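You operate a simulated robot arm through the tools that you are given. There is no shell and no other tool. Be economical: measure what you need, move in short steps, check, and stop when the job is done.

Carry out the task below with a simulated two-armed robot. There is one attempt and no reset: what you move stays moved.

TASK
Put the small box from the PRESETS drawer into the purple tray and store the tray under the bench.
Fine: on the upper shelf; push both red boxes about a hand's length back to make room; shut the drawer again; other small boxes stay. Set down upright: what you pick out.
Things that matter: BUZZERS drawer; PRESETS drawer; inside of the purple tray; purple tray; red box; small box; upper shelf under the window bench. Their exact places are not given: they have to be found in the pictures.

It is judged by the outcome, as a careful person would: the job done as asked, and still so three seconds after it is handed in. It fails if anything else is knocked over, pushed out of place, dropped, spilled or broken.

THE ROBOT
Two 7-joint arms with two-finger parallel grippers on one trunk, on a base that drives. Base frame: it is fixed to the floor where the robot stands at the start and does not move with it; the origin is under the middle of the robot, x ahead of it, y to its left, z up; the surface under the hand at the start is at about z = 0.75. Units: m, degrees, N and s.
The left shoulder is at the start at [0.05, 0.161, 1.198], the right one opposite. With the tool pointing down near the work surface each hand reaches from about 0.1 to 0.64 m from the robot's upright axis, wherever it stands, measured 20 degrees to its own side. Places, roughly: BUZZERS drawer [0.8, -0.2, 1.1]; PRESETS drawer [0.8, -0.2, 1.2]; inside of the purple tray [0.3, -0.1, 0.8]; red box [-0.75, -1.25, 0.5]; upper shelf under the window bench [-0.5, -1.1, 0.4]. Payload 3.43 kg a hand.
Tool frame (each hand has its own): the origin (TCP) lies between the finger pads and is the grasp point; the fingertips stand 0.03 m ahead of it; z points along the fingers, y is the line along which they close. Largest opening 0.094 m; finger width 0.028, thickness 0.01; the body of the gripper, 0.05 by 0.096 m, starts 0.055 m behind the TCP.
Orientation is that of the tool frame in the base frame, as a unit quaternion [w, x, y, z]. With the fingers straight down and closing along the base's y, the tool's x points along the base's -x, its y along +y and its z along -z.

THE INTERFACE
- The arms move only by the tool play_rows. It takes "left_rows", "right_rows" or both (then of equal length, played together; a hand with none holds still); each is text: rows parted by semicolons, each of 7 numbers parted by spaces: the shift along the base's x, y, z in units of 250 mm (1.0 is 250 mm), then the turn, a rotation vector about the base's x, y, z in units of 120 degrees (1.0 is 120 degrees), then the opening, from 0 (shut) to 1 (fully open). In form: tx ty tz ax ay az fingers; .... A call has 1 to 10 rows; each row is the pose to reach, as a shift and turn from the pose commanded when the call began. A call with a number of a shift or a turn outside -1 to 1 is refused whole. Rows are played at 5 a second. More than 0.05 m and 8.6 degrees between two rows, or a gripper value outside its range, and nothing of the call is played. A pose out of reach is approached as far as the arm can. The call stops where the force on the tool passes 40 N (or 10 N more than at its start, if that is more) or the arm is blocked; 0.2 s more then pass. The fingers move at their own pace (about 0.045 m/s each) and stop on an object; they squeeze with about 23 N. The grip force told is the motor's: it shows also when the fingers shut on nothing. Time passes only in rows, and 0.2 s behind the last, so rows that repeat a pose let the fingers close. The reply holds the time, the measured pose of the TCP, the force on the tool along the base axes, the opening and the grip force, in the units named above and with some noise, with the torque about the TCP (base axes, N m) and any sound that the robot's microphone picked up.
- Cameras (640 x 400 px; columns grow to the right, rows downward): "scene" is now at [0.1319, -0.0104, 1.3405]; the picture's right is [-0.14, -0.99, 0.00], its down [-0.39, 0.05, -0.92] and it looks along [0.91, -0.13, -0.39] (base axes); focal length 214 px, centre (320, 200). "left" rides on the left gripper at [0.076, -0.014, -0.102] in its tool frame; the picture's right is [0.18, 0.98, 0.00], its down [-0.75, 0.14, -0.64] and it looks along [-0.63, 0.12, 0.77] (tool axes); focal length 243 px, centre (320, 200). "right" rides on the right gripper at [0.076, 0.014, -0.102] in its tool frame; the picture's right is [-0.18, 0.98, 0.00], its down [-0.75, -0.14, -0.64] and it looks along [-0.63, -0.12, 0.77] (tool axes); focal length 243 px, centre (320, 200).
- get_image(camera): a new picture of that camera. It takes no simulated time.
- slide_trunk(by): slides the trunk up (or, below 0, down) by that many m; the arms and the scene camera ride with it, the base frame stays. It gives what a move gives, with no picture.
- roll_base(legs): drives the robot by 1 to 6 legs, each [ahead, left, turn to the left] in m, m and degrees, along the robot's own axes; the way and the turn of a leg run together, so that a leg with both is an arc; at most 1.5 m and 180 degrees a leg. The arms and the cameras ride along, it lands a little off, and it stops where it bumps. It gives what a move gives.
- aim_head(pan, tilt): turns the head with the scene camera to pan (to the left, within 80 degrees either way) and tilt (down, from -29 to 69), counted from straight ahead of the robot. It gives what a move gives.
- locate(camera, pixels): for up to 12 pixels [column, row] of the newest picture of that camera ("zoom" is the newest enlarged one), the place [x, y, z] in the base frame of the surface seen there, good to about 0.002 m. It takes no simulated time.
- inspect(camera, box): a new picture of the part [left, top, right, bottom] of that camera's present view, enlarged. It takes no simulated time.
- job_done(): hands the job in; it is judged then, once.

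Keep the steps short. Do not move on a guess: measure, check each grasp and each placing, and mend mistakes. In all there are 80 turns and 62 pictures (those below and enlarged ones count). Leave the grippers open and the arms clear of the work at the hand-in unless told otherwise, and finish with a single line.

The tools are called after "Emit:" by a JSON object that holds its "op" and its "data". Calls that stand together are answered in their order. play_rows: Moves the arms, as the interface text tells. Its arguments: {"type":"object","properties":{"left_rows":{"type":"string"},"right_rows":{"type":"string"}},"required":[]} The other tools are called the same way: slide_trunk (by) slides the trunk up or down; roll_base (legs) drives the base; aim_head (pan, tilt) turns the head that bears the scene camera; get_image (camera) takes a picture; locate (camera, pixels) gives the place of the surface under pixels of a picture; inspect (camera, box) takes an enlarged picture of a part of a camera's view; job_done () hands the job in.

At the start:

```text
t: 0.0
left_eef_pos: [0.3304, 0.1066, 1.3983]
left_orientation: [0.0, -0.001, 1.0, 0.0]
left_wrist_force: [-0.1, 1.1, 0.7]
left_ft_torque: [0.02, -0.01, 0.01]
left_grip_width: 0.0938
left_grip_force: 0.0
right_eef_pos: [0.3898, -0.2504, 1.3979]
right_orientation: [0.0, -0.001, 1.0, 0.0]
right_wrist_force: [-0.3, -0.2, 0.5]
right_ft_torque: [0.03, -0.01, 0.0]
right_grip_width: 0.0941
right_grip_force: 0.1
trunk travel left (down, up): [-0.225, 0.042]
robot x, y, heading: [-0.0016, -0.0026, 0.2]
head pan, tilt: [-7.8, 23.0]
```

scene: 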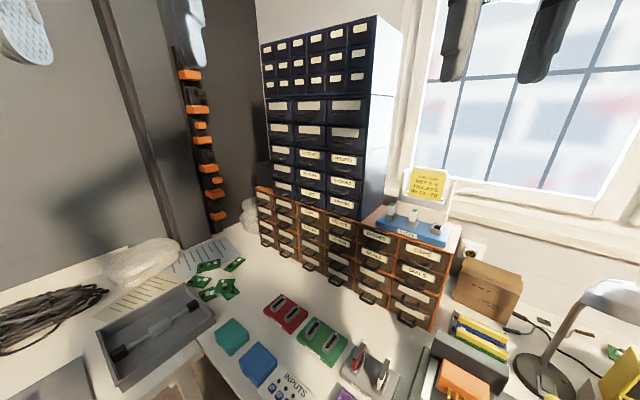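
right: 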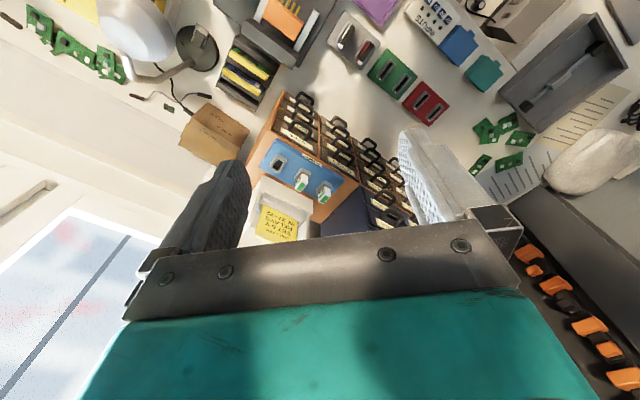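
left: 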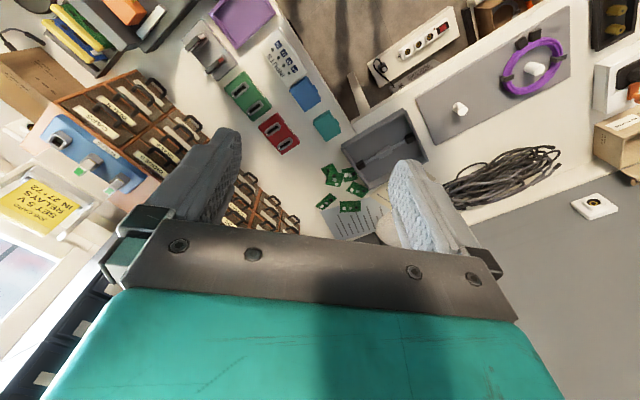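

I see a drawer cabinet ahead with labels too small to read. I'll enlarge it first.

Emit:
{"op": "inspect", "data": {"camera": "scene", "box": [240, 180, 480, 330]}}

Emit:
{"op": "inspect", "data": {"camera": "scene", "box": [250, 90, 410, 200]}}

```text
2.67 times, centred on (360, 255) of scene
```

zoom: 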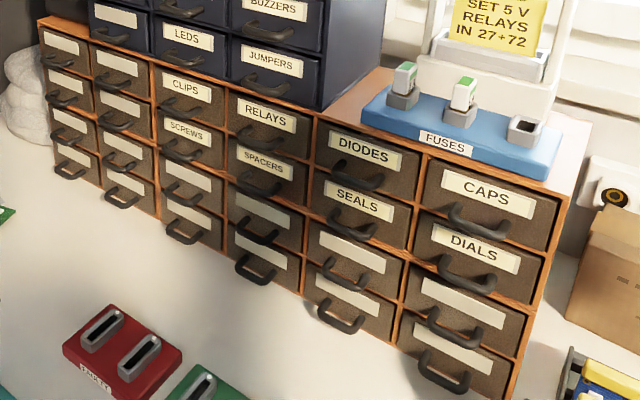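

```text
3.64 times, centred on (330, 145) of scene
```

zoom: 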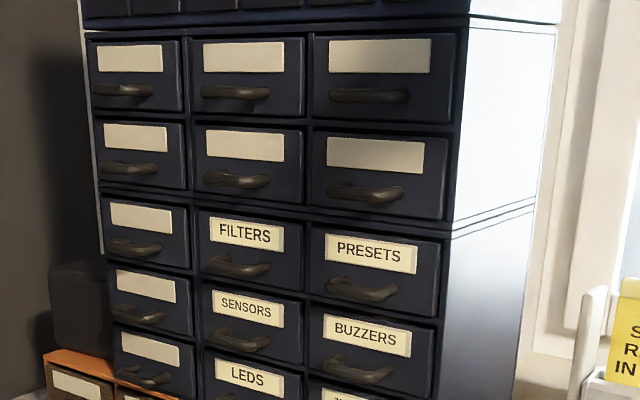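

PRESETS is at zoom (363,252), with its handle at (362,290); BUZZERS is below it. I'll measure the handle, the front corners and the side of the cabinet.

Emit:
{"op": "locate", "data": {"camera": "zoom", "pixels": [[362, 290], [335, 283], [394, 292], [318, 235], [438, 245], [312, 295], [430, 312], [370, 275], [362, 373], [362, 254], [470, 150], [445, 260]]}}

Emit:
{"op": "aim_head", "data": {"pan": -20, "tilt": 55}}

Emit:
{"op": "get_image", "data": {"camera": "scene"}}

```text
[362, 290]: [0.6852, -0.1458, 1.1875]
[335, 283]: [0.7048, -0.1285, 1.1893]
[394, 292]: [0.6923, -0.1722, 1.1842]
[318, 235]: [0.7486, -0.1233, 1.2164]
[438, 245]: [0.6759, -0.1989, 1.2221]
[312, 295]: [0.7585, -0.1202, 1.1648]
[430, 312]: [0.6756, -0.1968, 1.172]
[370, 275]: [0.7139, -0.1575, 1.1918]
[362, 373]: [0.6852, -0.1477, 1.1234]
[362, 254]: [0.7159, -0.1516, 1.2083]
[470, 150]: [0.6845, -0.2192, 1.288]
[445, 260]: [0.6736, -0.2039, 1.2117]
```

```text
t: 1.0
left_eef_pos: [0.329, 0.1084, 1.3987]
left_orientation: [0.0, 0.0, 1.0, 0.0]
left_wrist_force: [0.3, -0.4, -0.2]
left_ft_torque: [-0.01, 0.02, 0.01]
left_grip_width: 0.094
left_grip_force: 0.1
right_eef_pos: [0.3902, -0.2511, 1.3977]
right_orientation: [0.001, -0.001, 1.0, 0.001]
right_wrist_force: [0.2, 0.5, 0.2]
right_ft_torque: [0.0, 0.0, 0.02]
right_grip_width: 0.094
right_grip_force: 0.1
trunk travel left (down, up): [-0.225, 0.042]
robot x, y, heading: [0.0012, 0.0014, -0.0]
head pan, tilt: [-20.0, 55.0]
```

```text
56 pictures are left
```

scene: 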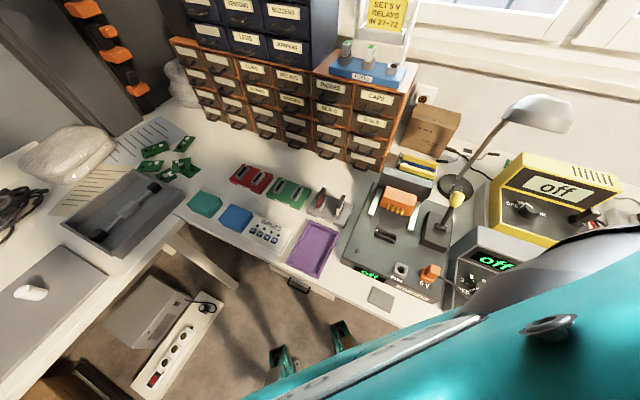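

The drawer front faces along about (-0.72, 0.69), and the handle bar stands 30 mm out. Next I'll measure the purple tray and the table edge.

Emit:
{"op": "locate", "data": {"camera": "scene", "pixels": [[313, 248], [304, 218], [339, 230], [287, 261], [324, 278], [275, 265], [340, 295], [180, 215], [293, 283], [400, 320], [304, 222], [330, 160]]}}

Emit:
{"op": "inspect", "data": {"camera": "scene", "box": [230, 180, 390, 300]}}

```text
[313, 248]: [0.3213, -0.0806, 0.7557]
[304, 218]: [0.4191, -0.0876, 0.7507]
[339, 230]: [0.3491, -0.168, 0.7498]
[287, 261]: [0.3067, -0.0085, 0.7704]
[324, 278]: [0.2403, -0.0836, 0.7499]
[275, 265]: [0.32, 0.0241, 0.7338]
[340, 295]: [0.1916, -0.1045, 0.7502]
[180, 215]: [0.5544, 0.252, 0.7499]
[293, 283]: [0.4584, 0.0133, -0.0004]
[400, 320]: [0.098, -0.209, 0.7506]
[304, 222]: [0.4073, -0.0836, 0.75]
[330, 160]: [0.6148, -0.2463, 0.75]
```

```text
3.33 times, centred on (310, 240) of scene
```

zoom: 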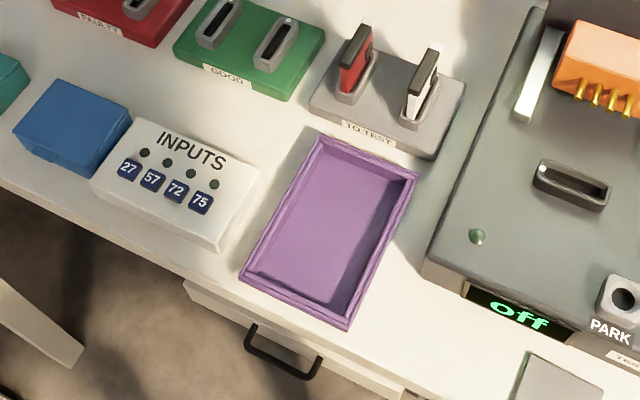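

Now the tray's rim and floor in the zoom.

Emit:
{"op": "locate", "data": {"camera": "zoom", "pixels": [[322, 138], [415, 178], [345, 323], [245, 275], [370, 156], [296, 301], [283, 206], [382, 250], [330, 215], [300, 275], [345, 280], [400, 215]]}}

```text
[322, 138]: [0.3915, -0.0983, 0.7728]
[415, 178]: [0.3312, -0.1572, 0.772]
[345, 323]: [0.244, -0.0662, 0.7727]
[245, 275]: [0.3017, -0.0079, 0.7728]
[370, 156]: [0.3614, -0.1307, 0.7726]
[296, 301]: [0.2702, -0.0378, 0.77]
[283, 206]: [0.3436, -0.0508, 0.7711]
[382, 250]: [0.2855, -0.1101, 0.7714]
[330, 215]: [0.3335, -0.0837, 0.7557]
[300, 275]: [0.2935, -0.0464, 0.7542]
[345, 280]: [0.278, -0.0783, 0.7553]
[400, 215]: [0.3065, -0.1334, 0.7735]
```

The tray is 84 × 127 mm with its rim at z 0.773. I'll first move the right hand in front of the PRESETS handle: fingers level, closing vertically, stopping 8 cm out. The left hand moves aside to the left at the same time. Only half the move for now.

Emit:
{"op": "play_rows", "data": {"right_rows": "0.08 0.053 -0.05 -0.0588 -0.0251 0.0251 0.6; 0.16 0.107 -0.1 -0.1176 -0.0501 0.0501 0.6; 0.24 0.16 -0.15 -0.1764 -0.0752 0.0752 0.6; 0.32 0.213 -0.2 -0.2352 -0.1003 0.1003 0.6; 0.40 0.267 -0.25 -0.294 -0.1253 0.1253 0.6; 0.474 0.32 -0.3 -0.3528 -0.1504 0.1504 0.6", "left_rows": "0 0.12 0 0 0 0 1; 0 0.24 0 0 0 0 1; 0 0.36 0 0 0 0 1; 0 0.48 0 0 0 0 1; 0 0.6 0 0 0 0 1; 0 0.7 0 0 0 0 1"}}

```text
t: 2.4
left_eef_pos: [0.3381, 0.2809, 1.3883]
left_orientation: [0.0, 0.0, 1.0, -0.001]
left_wrist_force: [0.3, -0.2, -0.2]
left_ft_torque: [-0.01, 0.04, -0.02]
left_grip_width: 0.0941
left_grip_force: 0.1
left hand out of reach, approached as far as the arm can: row 6
right_eef_pos: [0.5091, -0.171, 1.3225]
right_orientation: [0.153, -0.153, 0.908, -0.359]
right_wrist_force: [-0.1, 0.0, -0.4]
right_ft_torque: [-0.01, 0.02, -0.04]
right_grip_width: 0.0565
right_grip_force: 0.0
trunk travel left (down, up): [-0.225, 0.042]
robot x, y, heading: [0.0037, -0.0015, -0.0]
head pan, tilt: [-20.0, 55.0]
```

Going well. Second half of the move.

Emit:
{"op": "play_rows", "data": {"right_rows": "0.05 0.053 -0.1 -0.0588 -0.0251 0.0251 0.6; 0.13 0.107 -0.19 -0.1176 -0.0501 0.0501 0.6; 0.21 0.16 -0.28 -0.1764 -0.0752 0.0752 0.6; 0.29 0.213 -0.37 -0.2352 -0.1003 0.1003 0.6; 0.38 0.267 -0.46 -0.294 -0.1253 0.1253 0.6; 0.472 0.32 -0.54 -0.3528 -0.1504 0.1504 0.6; 0.472 0.32 -0.54 -0.3528 -0.1504 0.1504 0.6"}}

Emit:
{"op": "aim_head", "data": {"pan": -10, "tilt": 20}}

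Emit:
{"op": "get_image", "data": {"camera": "right"}}

Emit:
{"op": "get_image", "data": {"camera": "scene"}}

```text
t: 4.0
left_eef_pos: [0.3378, 0.2782, 1.389]
left_orientation: [0.001, -0.001, 1.0, 0.0]
left_wrist_force: [0.1, 0.2, 0.4]
left_ft_torque: [0.03, -0.02, 0.01]
left_grip_width: 0.0941
left_grip_force: 0.0
right_eef_pos: [0.6261, -0.0921, 1.186]
right_orientation: [-0.277, 0.278, -0.649, 0.651]
right_wrist_force: [0.4, 0.6, -0.8]
right_ft_torque: [0.02, -0.01, -0.03]
right_grip_width: 0.0565
right_grip_force: 0.0
trunk travel left (down, up): [-0.225, 0.042]
robot x, y, heading: [-0.0033, -0.0017, -0.2]
head pan, tilt: [-20.0, 55.0]
```

```text
t: 5.0
left_eef_pos: [0.3383, 0.2788, 1.3875]
left_orientation: [0.0, 0.0, 1.0, 0.0]
left_wrist_force: [-0.1, 0.2, -0.3]
left_ft_torque: [0.0, 0.01, 0.01]
left_grip_width: 0.094
left_grip_force: 0.0
right_eef_pos: [0.6255, -0.0911, 1.1868]
right_orientation: [-0.278, 0.278, -0.65, 0.65]
right_wrist_force: [-0.3, -0.7, -0.6]
right_ft_torque: [-0.02, 0.01, 0.01]
right_grip_width: 0.056
right_grip_force: 0.2
trunk travel left (down, up): [-0.225, 0.042]
robot x, y, heading: [-0.0012, 0.0009, 0.1]
head pan, tilt: [-10.0, 20.0]
```

```text
54 pictures are left
```

right: 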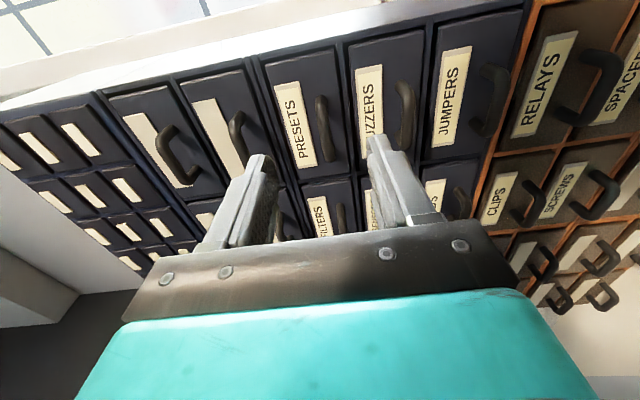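

```text
53 pictures are left
```

scene: 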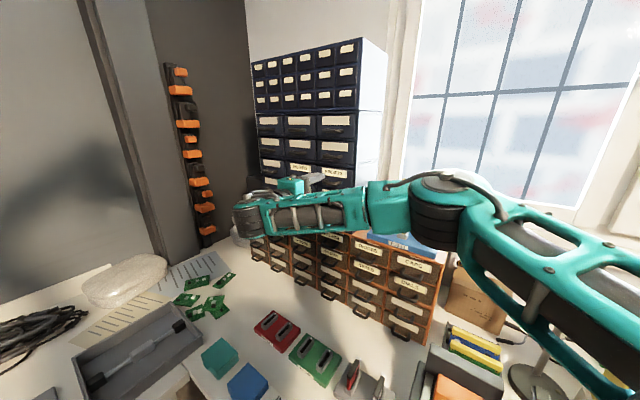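

The fingers straddle the right height. I'll measure the PRESETS handle precisely: bar at about (326,130), ends at (320,97) and (330,160).

Emit:
{"op": "locate", "data": {"camera": "right", "pixels": [[326, 128], [320, 99], [329, 158], [321, 128], [298, 120], [403, 110], [238, 135], [345, 125]]}}

```text
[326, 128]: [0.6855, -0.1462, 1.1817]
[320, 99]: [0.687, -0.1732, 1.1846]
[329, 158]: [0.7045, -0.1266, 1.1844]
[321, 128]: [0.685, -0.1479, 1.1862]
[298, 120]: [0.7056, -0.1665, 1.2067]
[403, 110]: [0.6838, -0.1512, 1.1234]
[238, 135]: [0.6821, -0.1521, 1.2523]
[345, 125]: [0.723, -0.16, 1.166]
```

The bar is at about (0.686, -0.148, 1.185), in line with the hand. I'll advance 7 cm straight in, then close.

Emit:
{"op": "play_rows", "data": {"right_rows": "0.1 -0.096 -0.006 0 0 0 0.6; 0.15 -0.144 -0.006 0 0 0 0.6; 0.2016 -0.193 -0.006 0 0 0 0.6; 0.2016 -0.193 -0.006 0 0 0 0.6; 0.2016 -0.193 -0.006 0 0 0 0.3; 0.2016 -0.193 -0.006 0 0 0 0; 0.2016 -0.193 -0.006 0 0 0 0; 0.2016 -0.193 -0.006 0 0 0 0"}}

Emit:
{"op": "get_image", "data": {"camera": "right"}}

```text
t: 6.8
left_eef_pos: [0.3371, 0.2792, 1.3875]
left_orientation: [0.0, 0.0, 1.0, 0.0]
left_wrist_force: [-0.4, -0.1, -0.3]
left_ft_torque: [0.02, 0.0, -0.01]
left_grip_width: 0.0939
left_grip_force: 0.1
right_eef_pos: [0.6771, -0.1403, 1.1841]
right_orientation: [0.276, -0.279, 0.651, -0.649]
right_wrist_force: [-4.2, -0.1, -8.7]
right_ft_torque: [0.15, -0.02, -0.17]
right_grip_width: 0.0098
right_grip_force: 37.0
trunk travel left (down, up): [-0.225, 0.042]
robot x, y, heading: [0.0007, 0.0014, -0.0]
head pan, tilt: [-10.0, 20.0]
```

```text
52 pictures are left
```

right: 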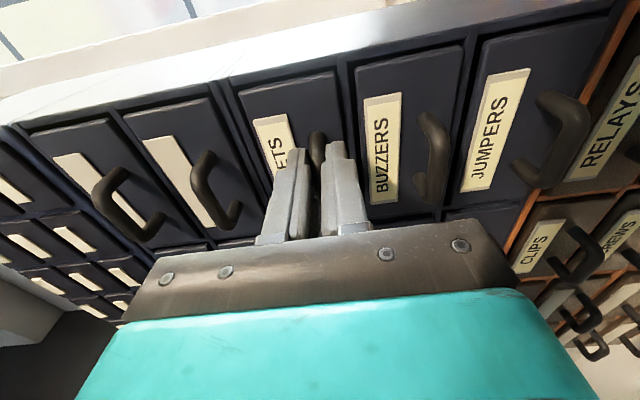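

Holding the handle (9.8 mm between the fingers). I'll pull straight out 12 cm.

Emit:
{"op": "play_rows", "data": {"right_rows": "-0.058 0.055 0 0 0 0 0; -0.115 0.111 0 0 0 0 0; -0.173 0.166 0 0 0 0 0; -0.231 0.222 0 0 0 0 0; -0.288 0.277 0 0 0 0 0; -0.346 0.333 0 0 0 0 0; -0.346 0.333 0 0 0 0 0"}}

Emit:
{"op": "get_image", "data": {"camera": "scene"}}

```text
t: 8.4
left_eef_pos: [0.338, 0.279, 1.3884]
left_orientation: [-0.001, 0.001, 1.0, 0.0]
left_wrist_force: [-1.1, -1.0, 0.6]
left_ft_torque: [-0.01, -0.03, -0.01]
left_grip_width: 0.0944
left_grip_force: 0.0
right_eef_pos: [0.592, -0.0556, 1.1841]
right_orientation: [0.275, -0.279, 0.651, -0.65]
right_wrist_force: [0.7, 1.0, -16.3]
right_ft_torque: [0.33, 0.09, -0.86]
right_grip_width: 0.0097
right_grip_force: 43.3
trunk travel left (down, up): [-0.225, 0.042]
robot x, y, heading: [0.0016, 0.0011, -0.2]
head pan, tilt: [-10.0, 20.0]
```

```text
51 pictures are left
```

scene: 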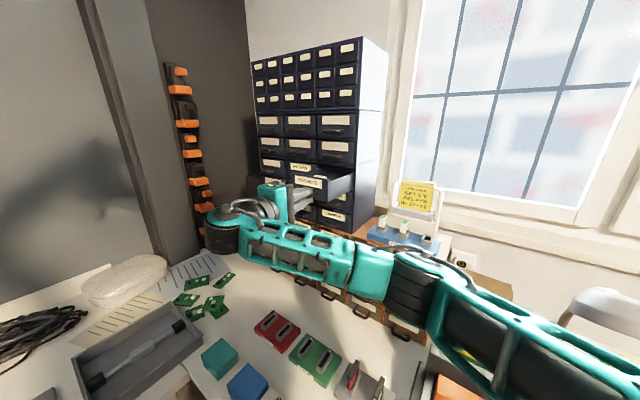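

The drawer came out. I'll look inside from the head camera.

Emit:
{"op": "inspect", "data": {"camera": "scene", "box": [270, 150, 370, 212]}}

```text
6.40 times, centred on (320, 181) of scene
```

zoom: 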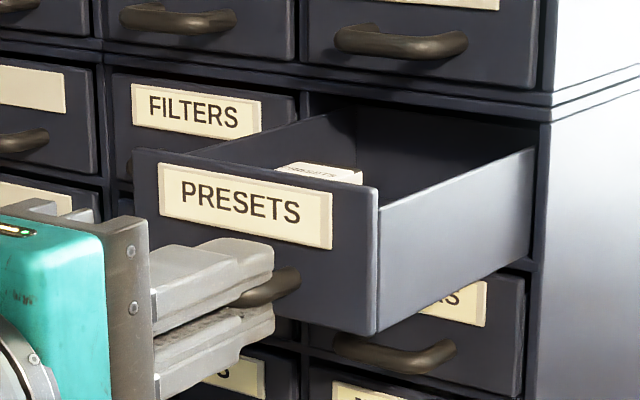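

A white-lidded box lies just behind the front. I'll measure it and the drawer rims.

Emit:
{"op": "locate", "data": {"camera": "zoom", "pixels": [[320, 172], [285, 167], [358, 175], [300, 168], [370, 190], [150, 153], [530, 150], [470, 178], [350, 120], [430, 150], [300, 210], [270, 145]]}}

```text
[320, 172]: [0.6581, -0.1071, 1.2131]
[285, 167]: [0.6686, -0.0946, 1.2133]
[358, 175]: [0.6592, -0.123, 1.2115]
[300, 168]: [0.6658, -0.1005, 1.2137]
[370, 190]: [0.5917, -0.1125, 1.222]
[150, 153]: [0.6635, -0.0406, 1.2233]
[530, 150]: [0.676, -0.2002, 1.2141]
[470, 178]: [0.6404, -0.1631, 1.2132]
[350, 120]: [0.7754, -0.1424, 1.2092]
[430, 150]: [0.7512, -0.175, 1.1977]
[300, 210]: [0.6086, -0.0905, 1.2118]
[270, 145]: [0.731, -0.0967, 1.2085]
```

The box top is at z 1.2135 near (0.66, -0.107), level with the rim. I'll let go of the handle, back off 6 cm, then raise the hand.

Emit:
{"op": "play_rows", "data": {"right_rows": "0 0 0 0 0 0 0.3; 0 0 0 0 0 0 0.6; 0 0 0 0 0 0 0.6; -0.1 0.096 0 0 0 0 0.6; -0.2 0.192 0 0 0 0 0.6; -0.24 0.23 0.15 0 0 0 0.6; -0.24 0.23 0.35 0 0 0 0.6; -0.24 0.23 0.5 0 0 0 0.6; -0.24 0.23 0.6 0 0 0 0.6"}}

Emit:
{"op": "roll_base", "data": {"legs": [[0.06, 0.065, 0]]}}

```text
t: 10.4
left_eef_pos: [0.3368, 0.2777, 1.3892]
left_orientation: [0.001, 0.0, 1.0, 0.0]
left_wrist_force: [-0.1, 0.8, 0.9]
left_ft_torque: [-0.01, 0.03, 0.01]
left_grip_width: 0.0944
left_grip_force: 0.1
right_eef_pos: [0.5308, -0.0, 1.3348]
right_orientation: [-0.277, 0.278, -0.65, 0.651]
right_wrist_force: [0.5, -0.7, -0.5]
right_ft_torque: [0.01, 0.0, 0.02]
right_grip_width: 0.056
right_grip_force: 0.0
trunk travel left (down, up): [-0.225, 0.042]
robot x, y, heading: [-0.0005, 0.0002, 0.1]
head pan, tilt: [-10.0, 20.0]
```

```text
t: 11.7
left_eef_pos: [0.3939, 0.3422, 1.3883]
left_orientation: [0.001, 0.001, 1.0, -0.001]
left_wrist_force: [0.1, -0.4, 0.2]
left_ft_torque: [0.02, -0.01, 0.0]
left_grip_width: 0.0939
left_grip_force: 0.0
right_eef_pos: [0.5879, 0.0625, 1.3349]
right_orientation: [0.277, -0.276, 0.651, -0.651]
right_wrist_force: [0.1, 0.9, -0.3]
right_ft_torque: [-0.01, -0.02, 0.01]
right_grip_width: 0.0564
right_grip_force: 0.0
trunk travel left (down, up): [-0.225, 0.042]
robot x, y, heading: [0.0528, 0.0643, -0.3]
head pan, tilt: [-10.0, 20.0]
stopped in leg 1: the robot was blocked; the commanded pose is now the measured one
```

The base touched the table edge but covered almost the whole leg. Now I turn the right hand to point down, closing across the drawer's width, above the drawer.

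Emit:
{"op": "play_rows", "data": {"right_rows": "0 -0.03 0.01 0.0545 0.0011 -0.0384 0.6; 0.01 -0.06 0.02 0.109 0.0022 -0.0768 0.6; 0.02 -0.09 0.03 0.1635 0.0033 -0.1152 0.6; 0.03 -0.12 0.04 0.218 0.0044 -0.1536 0.6; 0.04 -0.15 0.05 0.2725 0.0055 -0.192 0.6; 0.05 -0.18 0.06 0.327 0.0066 -0.2304 0.6; 0.06 -0.21 0.07 0.3815 0.0077 -0.2688 0.6; 0.07 -0.25 0.08 0.436 0.0088 -0.3072 0.6"}}

Emit:
{"op": "play_rows", "data": {"right_rows": "0 -0.03 0 0.0545 0.0011 -0.0384 0.6; 0.01 -0.06 0 0.109 0.0022 -0.0768 0.6; 0.02 -0.09 0 0.1635 0.0033 -0.1152 0.6; 0.03 -0.13 0 0.218 0.0044 -0.1536 0.6; 0.04 -0.17 0 0.2725 0.0055 -0.192 0.6; 0.05 -0.22 0 0.327 0.0066 -0.2304 0.6; 0.06 -0.27 0 0.381 0.0077 -0.2688 0.6; 0.06 -0.27 0 0.381 0.0077 -0.2688 0.6"}}

Emit:
{"op": "get_image", "data": {"camera": "right"}}

```text
t: 13.5
left_eef_pos: [0.3955, 0.3403, 1.387]
left_orientation: [0.0, 0.001, 1.0, 0.001]
left_wrist_force: [0.2, -0.1, 0.0]
left_ft_torque: [0.03, -0.01, -0.01]
left_grip_width: 0.0937
left_grip_force: 0.1
right_eef_pos: [0.5958, -0.0119, 1.3492]
right_orientation: [0.158, 0.071, 0.913, -0.369]
right_wrist_force: [-0.1, 1.3, -1.6]
right_ft_torque: [-0.15, -0.02, 0.01]
right_grip_width: 0.0564
right_grip_force: 0.0
right hand out of reach, approached as far as the arm can: row 1, 2, 3, 4, 5, 6, 7, 8
trunk travel left (down, up): [-0.225, 0.042]
robot x, y, heading: [0.0591, 0.0615, -0.1]
head pan, tilt: [-10.0, 20.0]
```

```text
t: 15.3
left_eef_pos: [0.3918, 0.342, 1.388]
left_orientation: [0.001, 0.001, 1.0, -0.001]
left_wrist_force: [0.0, -0.4, 0.1]
left_ft_torque: [0.0, -0.07, -0.02]
left_grip_width: 0.0939
left_grip_force: 0.0
right_eef_pos: [0.5905, -0.066, 1.3403]
right_orientation: [0.001, 0.374, 0.928, 0.003]
right_wrist_force: [-1.0, 0.2, -0.4]
right_ft_torque: [-0.02, -0.07, 0.01]
right_grip_width: 0.0566
right_grip_force: 0.0
right hand out of reach, approached as far as the arm can: row 1, 2, 3, 4, 5, 6, 7, 8
trunk travel left (down, up): [-0.225, 0.042]
robot x, y, heading: [0.0542, 0.062, -0.1]
head pan, tilt: [-10.0, 20.0]
```

```text
49 pictures are left
```

right: 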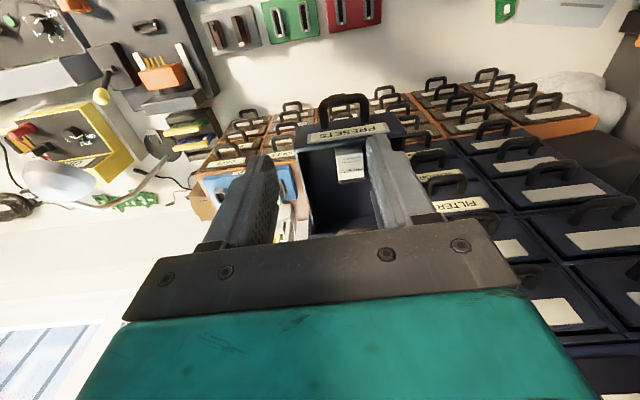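

The hand points down correctly but is at its reach limit up here; lower down and with the trunk raised it'll reach farther. First I measure the box in the drawer at (350,165).

Emit:
{"op": "inspect", "data": {"camera": "right", "box": [270, 85, 430, 225]}}

Emit:
{"op": "slide_trunk", "data": {"by": 0.04}}

```text
2.86 times, centred on (350, 155) of right
```

zoom: 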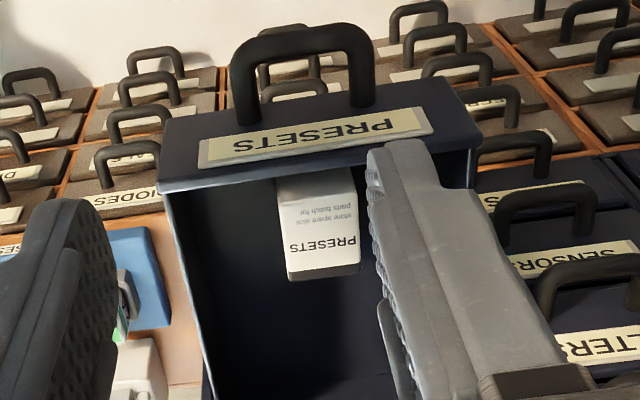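

```text
t: 16.2
left_eef_pos: [0.3944, 0.3423, 1.429]
left_orientation: [0.0, 0.0, 1.0, 0.0]
left_wrist_force: [-0.4, 0.1, 0.3]
left_ft_torque: [0.0, 0.01, 0.02]
left_grip_width: 0.0941
left_grip_force: 0.2
right_eef_pos: [0.5917, -0.0665, 1.378]
right_orientation: [0.0, 0.373, 0.928, 0.001]
right_wrist_force: [-0.1, 0.8, -0.1]
right_ft_torque: [0.01, 0.01, -0.01]
right_grip_width: 0.0561
right_grip_force: 0.0
trunk travel left (down, up): [-0.265, 0.002]
robot x, y, heading: [0.0579, 0.0632, -0.2]
head pan, tilt: [-10.0, 20.0]
```

Emit:
{"op": "locate", "data": {"camera": "zoom", "pixels": [[280, 183], [345, 172], [290, 268], [358, 262], [320, 225], [320, 276], [260, 330], [175, 200], [470, 155], [200, 330], [310, 178], [325, 345]]}}

```text
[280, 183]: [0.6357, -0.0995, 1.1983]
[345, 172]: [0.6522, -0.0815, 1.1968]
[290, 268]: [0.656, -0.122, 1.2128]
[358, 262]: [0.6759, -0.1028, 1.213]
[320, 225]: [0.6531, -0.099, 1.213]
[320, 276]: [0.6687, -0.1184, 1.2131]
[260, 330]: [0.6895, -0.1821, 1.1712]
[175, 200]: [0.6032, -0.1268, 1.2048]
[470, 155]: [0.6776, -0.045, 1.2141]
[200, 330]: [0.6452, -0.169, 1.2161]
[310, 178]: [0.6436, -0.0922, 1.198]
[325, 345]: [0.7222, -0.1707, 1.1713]
```

The box stands upright, about 28 × 30 × 42 mm, centred near (0.6545, -0.1025), top 1.213, drawer floor 1.171. I'll lower the hand first, then check the position before reaching in.

Emit:
{"op": "play_rows", "data": {"right_rows": "0 0 -0.15 0 0 0 0.6; 0 0 -0.3 0 0 0 0.6; 0 0 -0.4 0 0 0 0.6; 0 0 -0.4 0 0 0 0.6"}}

```text
t: 17.2
left_eef_pos: [0.3951, 0.3427, 1.4294]
left_orientation: [0.0, 0.001, 1.0, -0.001]
left_wrist_force: [-0.2, -1.1, -0.7]
left_ft_torque: [-0.04, 0.02, 0.0]
left_grip_width: 0.094
left_grip_force: 0.0
right_eef_pos: [0.5908, -0.066, 1.2792]
right_orientation: [0.001, 0.373, 0.928, 0.001]
right_wrist_force: [0.5, 0.8, 0.3]
right_ft_torque: [-0.01, -0.02, -0.03]
right_grip_width: 0.0566
right_grip_force: 0.1
trunk travel left (down, up): [-0.265, 0.002]
robot x, y, heading: [0.053, 0.065, -0.3]
head pan, tilt: [-10.0, 20.0]
```

Commanded and measured poses agree. Now over the box at z 1.262.

Emit:
{"op": "play_rows", "data": {"right_rows": "0.06 -0.035 -0.03 0 0 0 0.6; 0.13 -0.075 -0.06 0 0 0 0.6; 0.2 -0.115 -0.065 0 0 0 0.6; 0.254 -0.146 -0.068 0 0 0 0.6; 0.254 -0.146 -0.068 0 0 0 0.6"}}

Emit:
{"op": "get_image", "data": {"camera": "right"}}

```text
t: 18.4
left_eef_pos: [0.3954, 0.3422, 1.4291]
left_orientation: [0.0, 0.0, 1.0, 0.0]
left_wrist_force: [-0.6, 0.7, -0.7]
left_ft_torque: [-0.02, 0.0, 0.02]
left_grip_width: 0.0939
left_grip_force: 0.0
right_eef_pos: [0.6553, -0.1032, 1.2614]
right_orientation: [0.0, 0.372, 0.928, 0.001]
right_wrist_force: [0.5, 0.7, 1.2]
right_ft_torque: [0.02, 0.01, 0.02]
right_grip_width: 0.0566
right_grip_force: 0.0
trunk travel left (down, up): [-0.265, 0.002]
robot x, y, heading: [0.0545, 0.0622, -0.5]
head pan, tilt: [-10.0, 20.0]
```

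```text
47 pictures are left
```

right: 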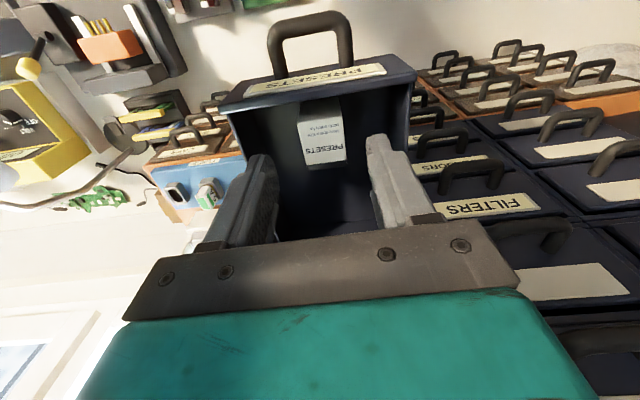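

Reached. I'll recheck the box's top corners from here.

Emit:
{"op": "locate", "data": {"camera": "right", "pixels": [[308, 161], [343, 157], [302, 128], [340, 123], [322, 145], [322, 115], [320, 135]]}}

```text
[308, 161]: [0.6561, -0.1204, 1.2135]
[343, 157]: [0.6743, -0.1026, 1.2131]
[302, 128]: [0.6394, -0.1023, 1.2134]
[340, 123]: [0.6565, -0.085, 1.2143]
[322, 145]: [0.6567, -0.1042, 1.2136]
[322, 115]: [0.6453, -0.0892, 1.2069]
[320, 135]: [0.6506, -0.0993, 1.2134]
```

Box centre is (0.6566, -0.1026), almost under the hand. I descend 55 mm and close.

Emit:
{"op": "play_rows", "data": {"right_rows": "0.004 0.002 -0.07 0 0 0 0.6; 0.004 0.002 -0.14 0 0 0 0.6; 0.004 0.002 -0.19 0 0 0 0.6; 0.004 0.002 -0.22 0 0 0 0.6; 0.004 0.002 -0.22 0 0 0 0.3; 0.004 0.002 -0.22 0 0 0 0.1; 0.004 0.002 -0.22 0 0 0 0; 0.004 0.002 -0.22 0 0 0 0"}}

```text
t: 20.2
left_eef_pos: [0.3951, 0.342, 1.4291]
left_orientation: [0.0, 0.001, 1.0, 0.0]
left_wrist_force: [-0.2, -1.3, 0.7]
left_ft_torque: [0.01, -0.01, 0.03]
left_grip_width: 0.0938
left_grip_force: 0.1
right_eef_pos: [0.6564, -0.1021, 1.2073]
right_orientation: [-0.001, 0.373, 0.928, 0.0]
right_wrist_force: [-0.1, 0.5, 0.6]
right_ft_torque: [-0.01, 0.01, 0.01]
right_grip_width: 0.0338
right_grip_force: 22.8
trunk travel left (down, up): [-0.265, 0.002]
robot x, y, heading: [0.0546, 0.0654, -0.4]
head pan, tilt: [-10.0, 20.0]
```

Gripped at 34 mm. Lift 7.5 cm, then draw back out over the front.

Emit:
{"op": "play_rows", "data": {"right_rows": "0 0 0.08 0 0 0 0; 0 0 0.18 0 0 0 0; -0.02 0.012 0.28 0 0 0 0; -0.1 0.07 0.32 0 0 0 0; -0.22 0.15 0.32 0 0 0 0; -0.34 0.25 0.32 0 0 0 0; -0.42 0.34 0.32 0 0 0 0; -0.42 0.34 0.32 0 0 0 0"}}

Emit:
{"op": "get_image", "data": {"camera": "right"}}

```text
t: 22.0
left_eef_pos: [0.3962, 0.3417, 1.4281]
left_orientation: [0.001, 0.0, 1.0, 0.0]
left_wrist_force: [-1.3, 0.2, 0.5]
left_ft_torque: [0.0, -0.03, -0.02]
left_grip_width: 0.0943
left_grip_force: 0.1
right_eef_pos: [0.5523, -0.0174, 1.2873]
right_orientation: [0.0, 0.373, 0.928, 0.001]
right_wrist_force: [0.4, 0.8, -0.9]
right_ft_torque: [0.04, 0.02, 0.01]
right_grip_width: 0.0334
right_grip_force: 22.9
trunk travel left (down, up): [-0.265, 0.002]
robot x, y, heading: [0.0547, 0.0629, -0.2]
head pan, tilt: [-10.0, 20.0]
```

```text
46 pictures are left
```

right: 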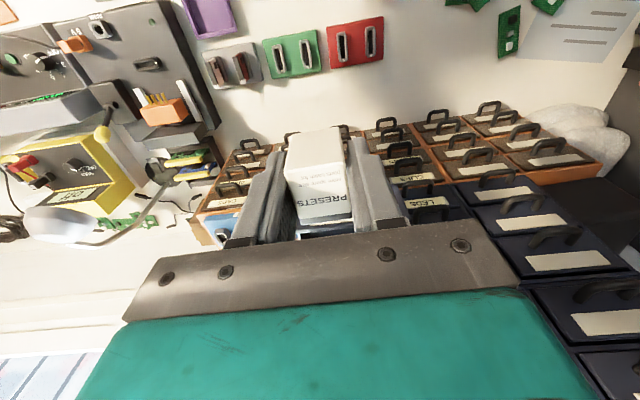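

The box hangs upright between the fingers. I carry it above the tray at constant height, then part of the way down.

Emit:
{"op": "play_rows", "data": {"right_rows": "-0.16 -0.043 0 0 0 0 0; -0.32 -0.087 0 0 0 0 0; -0.48 -0.13 0 0 0 0 0; -0.64 -0.173 0 0 0 0 0; -0.8 -0.217 -0.1 0 0 0 0; -0.944 -0.26 -0.25 0 0 0 0; -0.944 -0.26 -0.42 0 0 0 0; -0.944 -0.26 -0.6 0 0 0 0; -0.944 -0.26 -0.78 0 0 0 0; -0.944 -0.26 -0.95 0 0 0 0"}}

Emit:
{"op": "get_image", "data": {"camera": "right"}}

```text
refused: row 6 steps farther than a row can; nothing moved
```

```text
45 pictures are left
```

right: 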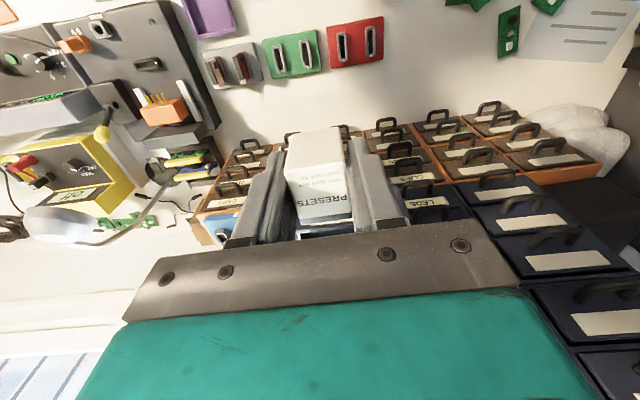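

Refused because one step was too long. The same path, with shorter steps.

Emit:
{"op": "play_rows", "data": {"right_rows": "-0.16 -0.043 0 0 0 0 0; -0.32 -0.087 0 0 0 0 0; -0.48 -0.13 0 0 0 0 0; -0.64 -0.173 0 0 0 0 0; -0.8 -0.217 -0.08 0 0 0 0; -0.9 -0.25 -0.22 0 0 0 0; -0.944 -0.26 -0.38 0 0 0 0; -0.944 -0.26 -0.56 0 0 0 0; -0.944 -0.26 -0.74 0 0 0 0; -0.944 -0.26 -0.92 0 0 0 0"}}

Emit:
{"op": "get_image", "data": {"camera": "right"}}

```text
t: 24.2
left_eef_pos: [0.3946, 0.3406, 1.4303]
left_orientation: [0.0, 0.001, 1.0, 0.001]
left_wrist_force: [0.2, -0.6, -0.3]
left_ft_torque: [0.0, -0.01, -0.01]
left_grip_width: 0.0939
left_grip_force: 0.0
right_eef_pos: [0.3148, -0.0845, 1.0547]
right_orientation: [-0.001, 0.373, 0.928, 0.001]
right_wrist_force: [-0.2, -0.1, 0.2]
right_ft_torque: [-0.01, 0.01, 0.01]
right_grip_width: 0.0337
right_grip_force: 22.8
trunk travel left (down, up): [-0.265, 0.002]
robot x, y, heading: [0.0542, 0.0657, -0.1]
head pan, tilt: [-10.0, 20.0]
```

```text
44 pictures are left
```

right: 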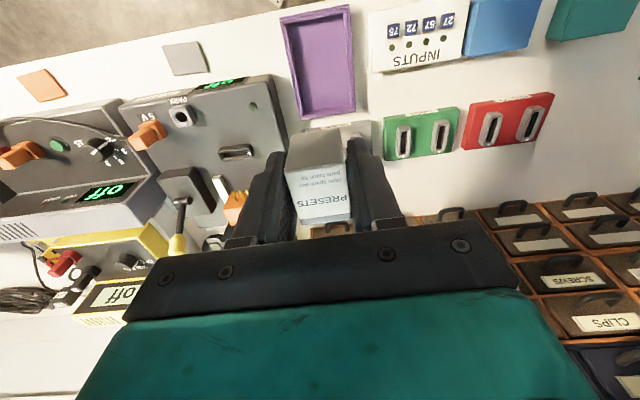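

I recheck the tray from here, corners at (283,18), (347,6), (354,108), (303,117), in case the bump shifted it.

Emit:
{"op": "locate", "data": {"camera": "right", "pixels": [[283, 19], [347, 7], [353, 109], [303, 116], [320, 60], [325, 100]]}}

```text
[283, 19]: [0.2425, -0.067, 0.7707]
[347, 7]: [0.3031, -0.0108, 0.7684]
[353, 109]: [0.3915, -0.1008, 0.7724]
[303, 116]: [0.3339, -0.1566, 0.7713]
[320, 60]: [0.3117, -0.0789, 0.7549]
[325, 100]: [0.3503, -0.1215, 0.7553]
```

The tray hasn't moved. Lower to just above its floor.

Emit:
{"op": "play_rows", "data": {"right_rows": "0.006 0 -0.15 0 0 0 0; 0.012 0.002 -0.3 0 0 0 0; 0.012 0.002 -0.45 0 0 0 0; 0.012 0.002 -0.6 0 0 0 0; 0.012 0.002 -0.75 0 0 0 0; 0.012 0.002 -0.88 0 0 0 0; 0.012 0.002 -0.96 0 0 0 0; 0.012 0.002 -0.99 0 0 0 0; 0.012 0.002 -0.99 0 0 0 0"}}

Emit:
{"op": "play_rows", "data": {"right_rows": "0 0 -0.02 0 0 0 0; 0 0 -0.04 0 0 0 0; 0 0 -0.055 0 0 0 0; 0 0 -0.055 0 0 0 0"}}

Emit:
{"op": "get_image", "data": {"camera": "right"}}

```text
t: 26.2
left_eef_pos: [0.3952, 0.3413, 1.4285]
left_orientation: [-0.001, 0.001, 1.0, 0.001]
left_wrist_force: [-0.5, -0.3, -0.7]
left_ft_torque: [0.02, 0.0, 0.0]
left_grip_width: 0.0939
left_grip_force: 0.1
right_eef_pos: [0.3183, -0.0819, 0.8095]
right_orientation: [-0.001, 0.373, 0.928, 0.001]
right_wrist_force: [0.0, 0.2, -1.0]
right_ft_torque: [0.01, -0.03, -0.01]
right_grip_width: 0.034
right_grip_force: 23.0
trunk travel left (down, up): [-0.265, 0.002]
robot x, y, heading: [0.0565, 0.064, -0.1]
head pan, tilt: [-10.0, 20.0]
```

```text
t: 27.2
left_eef_pos: [0.3949, 0.3426, 1.4284]
left_orientation: [0.0, 0.001, 1.0, 0.0]
left_wrist_force: [-0.6, 0.4, 0.8]
left_ft_torque: [0.01, -0.01, -0.02]
left_grip_width: 0.0942
left_grip_force: 0.0
right_eef_pos: [0.3187, -0.0807, 0.7947]
right_orientation: [-0.001, 0.372, 0.928, 0.001]
right_wrist_force: [0.4, 0.4, -0.8]
right_ft_torque: [-0.01, -0.01, 0.0]
right_grip_width: 0.0336
right_grip_force: 23.1
trunk travel left (down, up): [-0.265, 0.002]
robot x, y, heading: [0.0572, 0.0633, -0.2]
head pan, tilt: [-10.0, 20.0]
```

```text
43 pictures are left
```

right: 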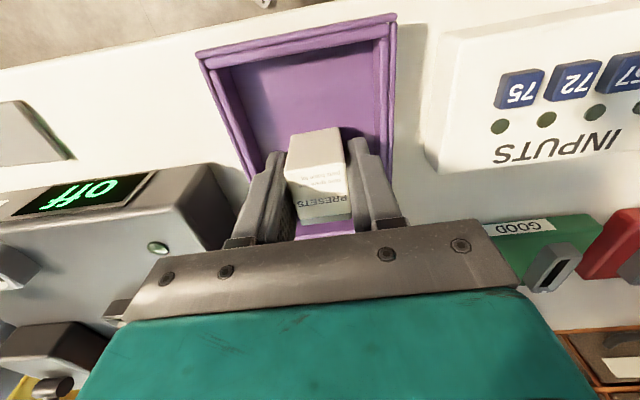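

The fingers and box are inside the tray, a few mm up. Lower 3 mm, open only to 0.048 m so the fingers don't touch the walls, then rise.

Emit:
{"op": "play_rows", "data": {"right_rows": "0 0 -0.006 0 0 0 0; 0 0 -0.012 0 0 0 0; 0 0 -0.012 0 0 0 0.42; 0 0 -0.012 0 0 0 0.5; 0 0 -0.012 0 0 0 0.5; 0 0 0.06 0 0 0 0.5; 0 0 0.16 0 0 0 0.5; 0 0 0.32 0 0 0 0.5; 0 0 0.5 0 0 0 0.5"}}

Emit:
{"op": "get_image", "data": {"camera": "right"}}

```text
t: 29.2
left_eef_pos: [0.3952, 0.3414, 1.4287]
left_orientation: [-0.001, 0.001, 1.0, 0.0]
left_wrist_force: [1.3, 0.5, -0.5]
left_ft_torque: [-0.02, 0.02, -0.02]
left_grip_width: 0.0939
left_grip_force: 0.0
right_eef_pos: [0.3186, -0.0825, 0.9216]
right_orientation: [-0.002, 0.372, 0.928, 0.001]
right_wrist_force: [0.1, 0.5, -0.1]
right_ft_torque: [-0.01, 0.03, -0.02]
right_grip_width: 0.047
right_grip_force: 0.1
trunk travel left (down, up): [-0.265, 0.002]
robot x, y, heading: [0.0577, 0.0633, -0.5]
head pan, tilt: [-10.0, 20.0]
```

```text
42 pictures are left
```

right: 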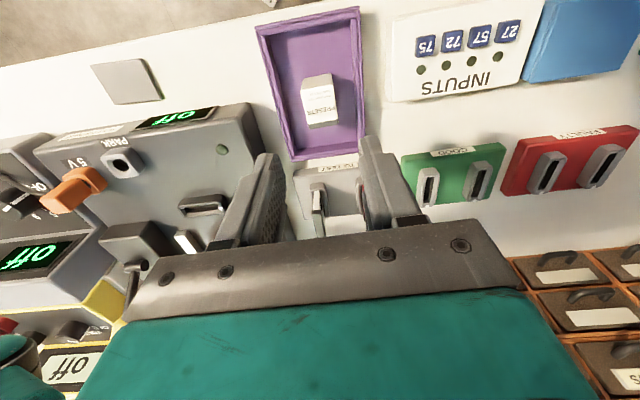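

The box stands upright in the tray. Next I close the drawer: raise the hand, pitch the closed fingers 60° forward toward the drawer front and push.

Emit:
{"op": "play_rows", "data": {"right_rows": "0 0 0.15 0 0 0 0.3; 0 0 0.3 0 0 0 0; 0 0 0.45 -0.0433 -0.045 0 0; 0 0 0.6 -0.0866 -0.09 0 0; 0.1 0.02 0.75 -0.13 -0.135 0 0; 0.2 0.04 0.88 -0.1733 -0.18 0 0; 0.3 0.06 0.98 -0.2166 -0.2252 0 0; 0.42 0.08 1 -0.26 -0.27 0 0; 0.54 0.1 1 -0.3033 -0.3153 0 0; 0.66 0.12 1 -0.3466 -0.3604 0 0"}}

Emit:
{"op": "get_image", "data": {"camera": "right"}}

```text
t: 31.4
left_eef_pos: [0.3939, 0.3425, 1.4282]
left_orientation: [0.0, 0.001, 1.0, -0.001]
left_wrist_force: [0.4, 0.1, 0.3]
left_ft_torque: [-0.04, 0.0, 0.03]
left_grip_width: 0.0944
left_grip_force: 0.0
right_eef_pos: [0.4836, -0.0496, 1.1714]
right_orientation: [0.465, 0.322, 0.803, -0.187]
right_wrist_force: [0.3, -0.2, -0.8]
right_ft_torque: [0.01, -0.03, 0.0]
right_grip_width: 0.0001
right_grip_force: 22.5
right hand out of reach, approached as far as the arm can: row 3, 4
trunk travel left (down, up): [-0.265, 0.002]
robot x, y, heading: [0.0515, 0.0615, -0.2]
head pan, tilt: [-10.0, 20.0]
```

```text
41 pictures are left
```

right: 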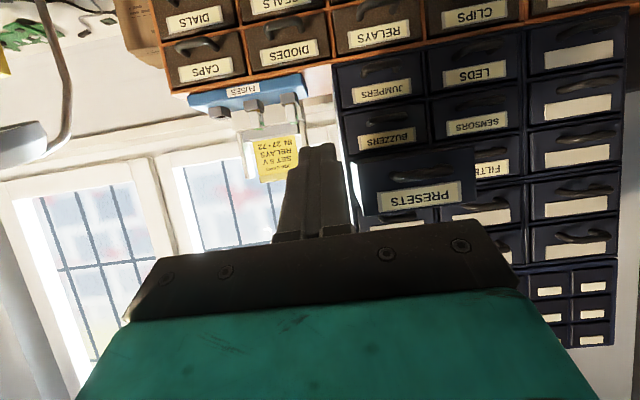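

The hand is still to the right of the drawer's centre. I move in front of the label, z 1.207 at the tips, then push along the drawer's axis in small steps.

Emit:
{"op": "play_rows", "data": {"right_rows": "0.08 0.04 0.1 0 0 0 0; 0.2 0.08 0.2 0 0 0 0; 0.365 0.085 0.2 0 0 0 0; 0.45 0.003 0.2 0 0 0 0; 0.53 -0.074 0.2 0 0 0 0; 0.61 -0.151 0.2 0 0 0 0; 0.69 -0.228 0.2 0 0 0 0; 0.74 -0.276 0.2 0 0 0 0; 0.74 -0.276 0.2 0 0 0 0"}}

Emit:
{"op": "get_image", "data": {"camera": "scene"}}

```text
t: 33.4
left_eef_pos: [0.3945, 0.3416, 1.4289]
left_orientation: [0.001, 0.0, 1.0, 0.001]
left_wrist_force: [0.5, -0.1, 0.0]
left_ft_torque: [0.01, 0.01, 0.0]
left_grip_width: 0.0941
left_grip_force: 0.1
right_eef_pos: [0.6684, -0.1232, 1.2213]
right_orientation: [0.465, 0.322, 0.804, -0.186]
right_wrist_force: [0.3, 0.1, 0.9]
right_ft_torque: [-0.02, -0.03, -0.02]
right_grip_width: 0.0
right_grip_force: 23.1
trunk travel left (down, up): [-0.265, 0.002]
robot x, y, heading: [0.0548, 0.0595, -0.3]
head pan, tilt: [-10.0, 20.0]
```

```text
40 pictures are left
```

scene: 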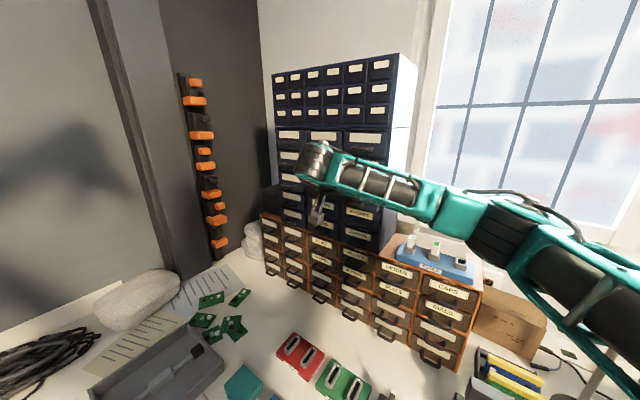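

The tips are at about n -0.593; the drawer still has roughly 3 cm to go. Push the rest gently until it meets resistance.

Emit:
{"op": "play_rows", "data": {"right_rows": "0.03 -0.029 0 0 0 0 0; 0.055 -0.053 0 0 0 0 0; 0.075 -0.072 0 0 0 0 0; 0.085 -0.082 0 0 0 0 0; 0.095 -0.091 0 0 0 0 0; 0.1 -0.096 0 0 0 0 0"}}

Emit:
{"op": "inspect", "data": {"camera": "scene", "box": [260, 130, 420, 240]}}

```text
t: 34.8
left_eef_pos: [0.3903, 0.3445, 1.4289]
left_orientation: [0.003, 0.001, 1.0, -0.002]
left_wrist_force: [-0.2, -0.5, 0.3]
left_ft_torque: [-0.01, -0.02, 0.01]
left_grip_width: 0.0942
left_grip_force: 0.0
right_eef_pos: [0.6877, -0.1391, 1.2205]
right_orientation: [0.463, 0.319, 0.805, -0.186]
right_wrist_force: [-28.6, 16.8, -8.5]
right_ft_torque: [0.23, 0.28, -0.32]
right_grip_width: 0.0004
right_grip_force: 23.5
trunk travel left (down, up): [-0.265, 0.002]
robot x, y, heading: [0.0547, 0.0663, -0.4]
head pan, tilt: [-10.0, 20.0]
```

```text
3.64 times, centred on (340, 185) of scene
```

zoom: 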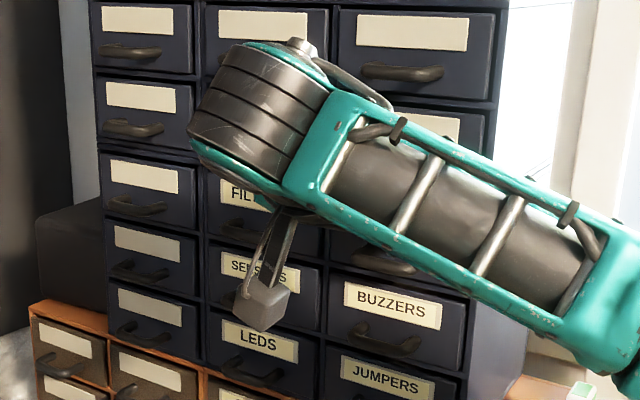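

It met the stop (about 33 N), with the tips at the closed face. I back off 15 cm and check.

Emit:
{"op": "play_rows", "data": {"right_rows": "-0.08 0.077 0 0 0 0 0; -0.2 0.19 0 0 0 0 0; -0.33 0.29 -0.05 0 0 0 0; -0.45 0.3 -0.15 0 0 0 0; -0.55 0.3 -0.3 0 0 0 0; -0.65 0.3 -0.45 0 0 0 0"}}

Emit:
{"op": "inspect", "data": {"camera": "scene", "box": [260, 120, 440, 240]}}

```text
t: 36.2
left_eef_pos: [0.395, 0.3424, 1.4291]
left_orientation: [0.001, 0.001, 1.0, 0.0]
left_wrist_force: [0.9, 0.2, 0.4]
left_ft_torque: [0.01, 0.02, -0.01]
left_grip_width: 0.0941
left_grip_force: 0.1
right_eef_pos: [0.5312, -0.0709, 1.1087]
right_orientation: [0.463, 0.322, 0.804, -0.186]
right_wrist_force: [0.0, -0.4, -0.2]
right_ft_torque: [-0.02, 0.01, -0.02]
right_grip_width: 0.0
right_grip_force: 23.1
trunk travel left (down, up): [-0.265, 0.002]
robot x, y, heading: [0.0551, 0.0679, -0.2]
head pan, tilt: [-10.0, 20.0]
```

```text
3.33 times, centred on (350, 180) of scene
```

zoom: 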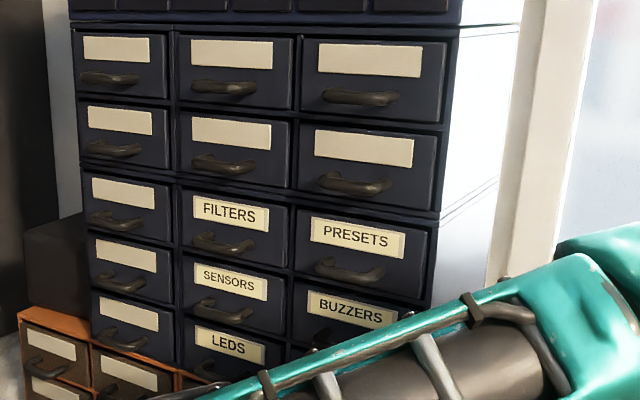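

PRESETS is flush again. Now I look for the window bench (pan -80) and at the left surroundings (pan 60) before driving.

Emit:
{"op": "aim_head", "data": {"pan": -80, "tilt": 35}}

Emit:
{"op": "get_image", "data": {"camera": "scene"}}

Emit:
{"op": "aim_head", "data": {"pan": 60, "tilt": 45}}

Emit:
{"op": "get_image", "data": {"camera": "scene"}}

```text
t: 37.6
left_eef_pos: [0.3945, 0.342, 1.428]
left_orientation: [0.0, 0.002, 1.0, -0.001]
left_wrist_force: [-0.9, -0.8, -0.4]
left_ft_torque: [0.01, -0.01, -0.01]
left_grip_width: 0.0941
left_grip_force: 0.0
right_eef_pos: [0.5321, -0.0703, 1.1089]
right_orientation: [0.463, 0.322, 0.805, -0.186]
right_wrist_force: [1.1, 1.3, -0.7]
right_ft_torque: [-0.01, 0.04, -0.02]
right_grip_width: 0.0
right_grip_force: 23.2
trunk travel left (down, up): [-0.265, 0.002]
robot x, y, heading: [0.0612, 0.064, -0.5]
head pan, tilt: [-80.0, 35.0]
```

```text
37 pictures are left
```

scene: 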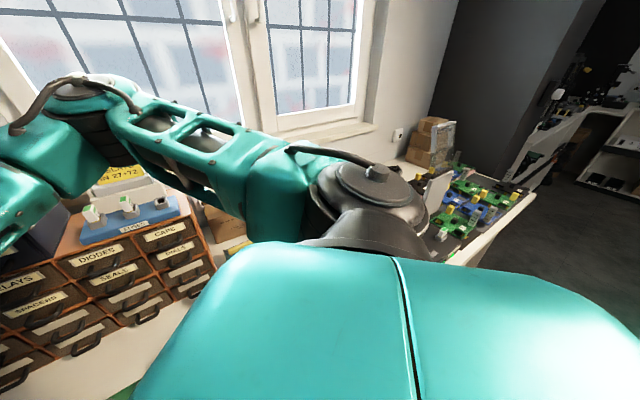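

```text
t: 39.8
left_eef_pos: [0.3954, 0.3415, 1.4284]
left_orientation: [0.0, 0.001, 1.0, 0.001]
left_wrist_force: [0.0, -0.6, 0.5]
left_ft_torque: [-0.01, 0.01, 0.02]
left_grip_width: 0.0937
left_grip_force: 0.1
right_eef_pos: [0.5318, -0.0702, 1.1087]
right_orientation: [0.463, 0.323, 0.804, -0.186]
right_wrist_force: [0.8, -0.2, 0.5]
right_ft_torque: [0.0, 0.02, -0.01]
right_grip_width: 0.0001
right_grip_force: 23.5
trunk travel left (down, up): [-0.265, 0.002]
robot x, y, heading: [0.0592, 0.0673, -0.4]
head pan, tilt: [60.0, 45.0]
```

```text
36 pictures are left
```

scene: 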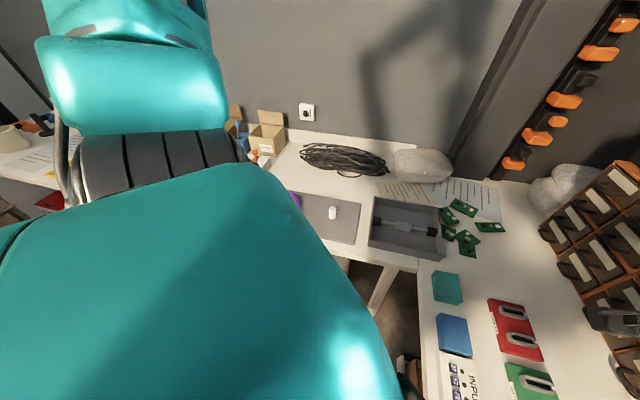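

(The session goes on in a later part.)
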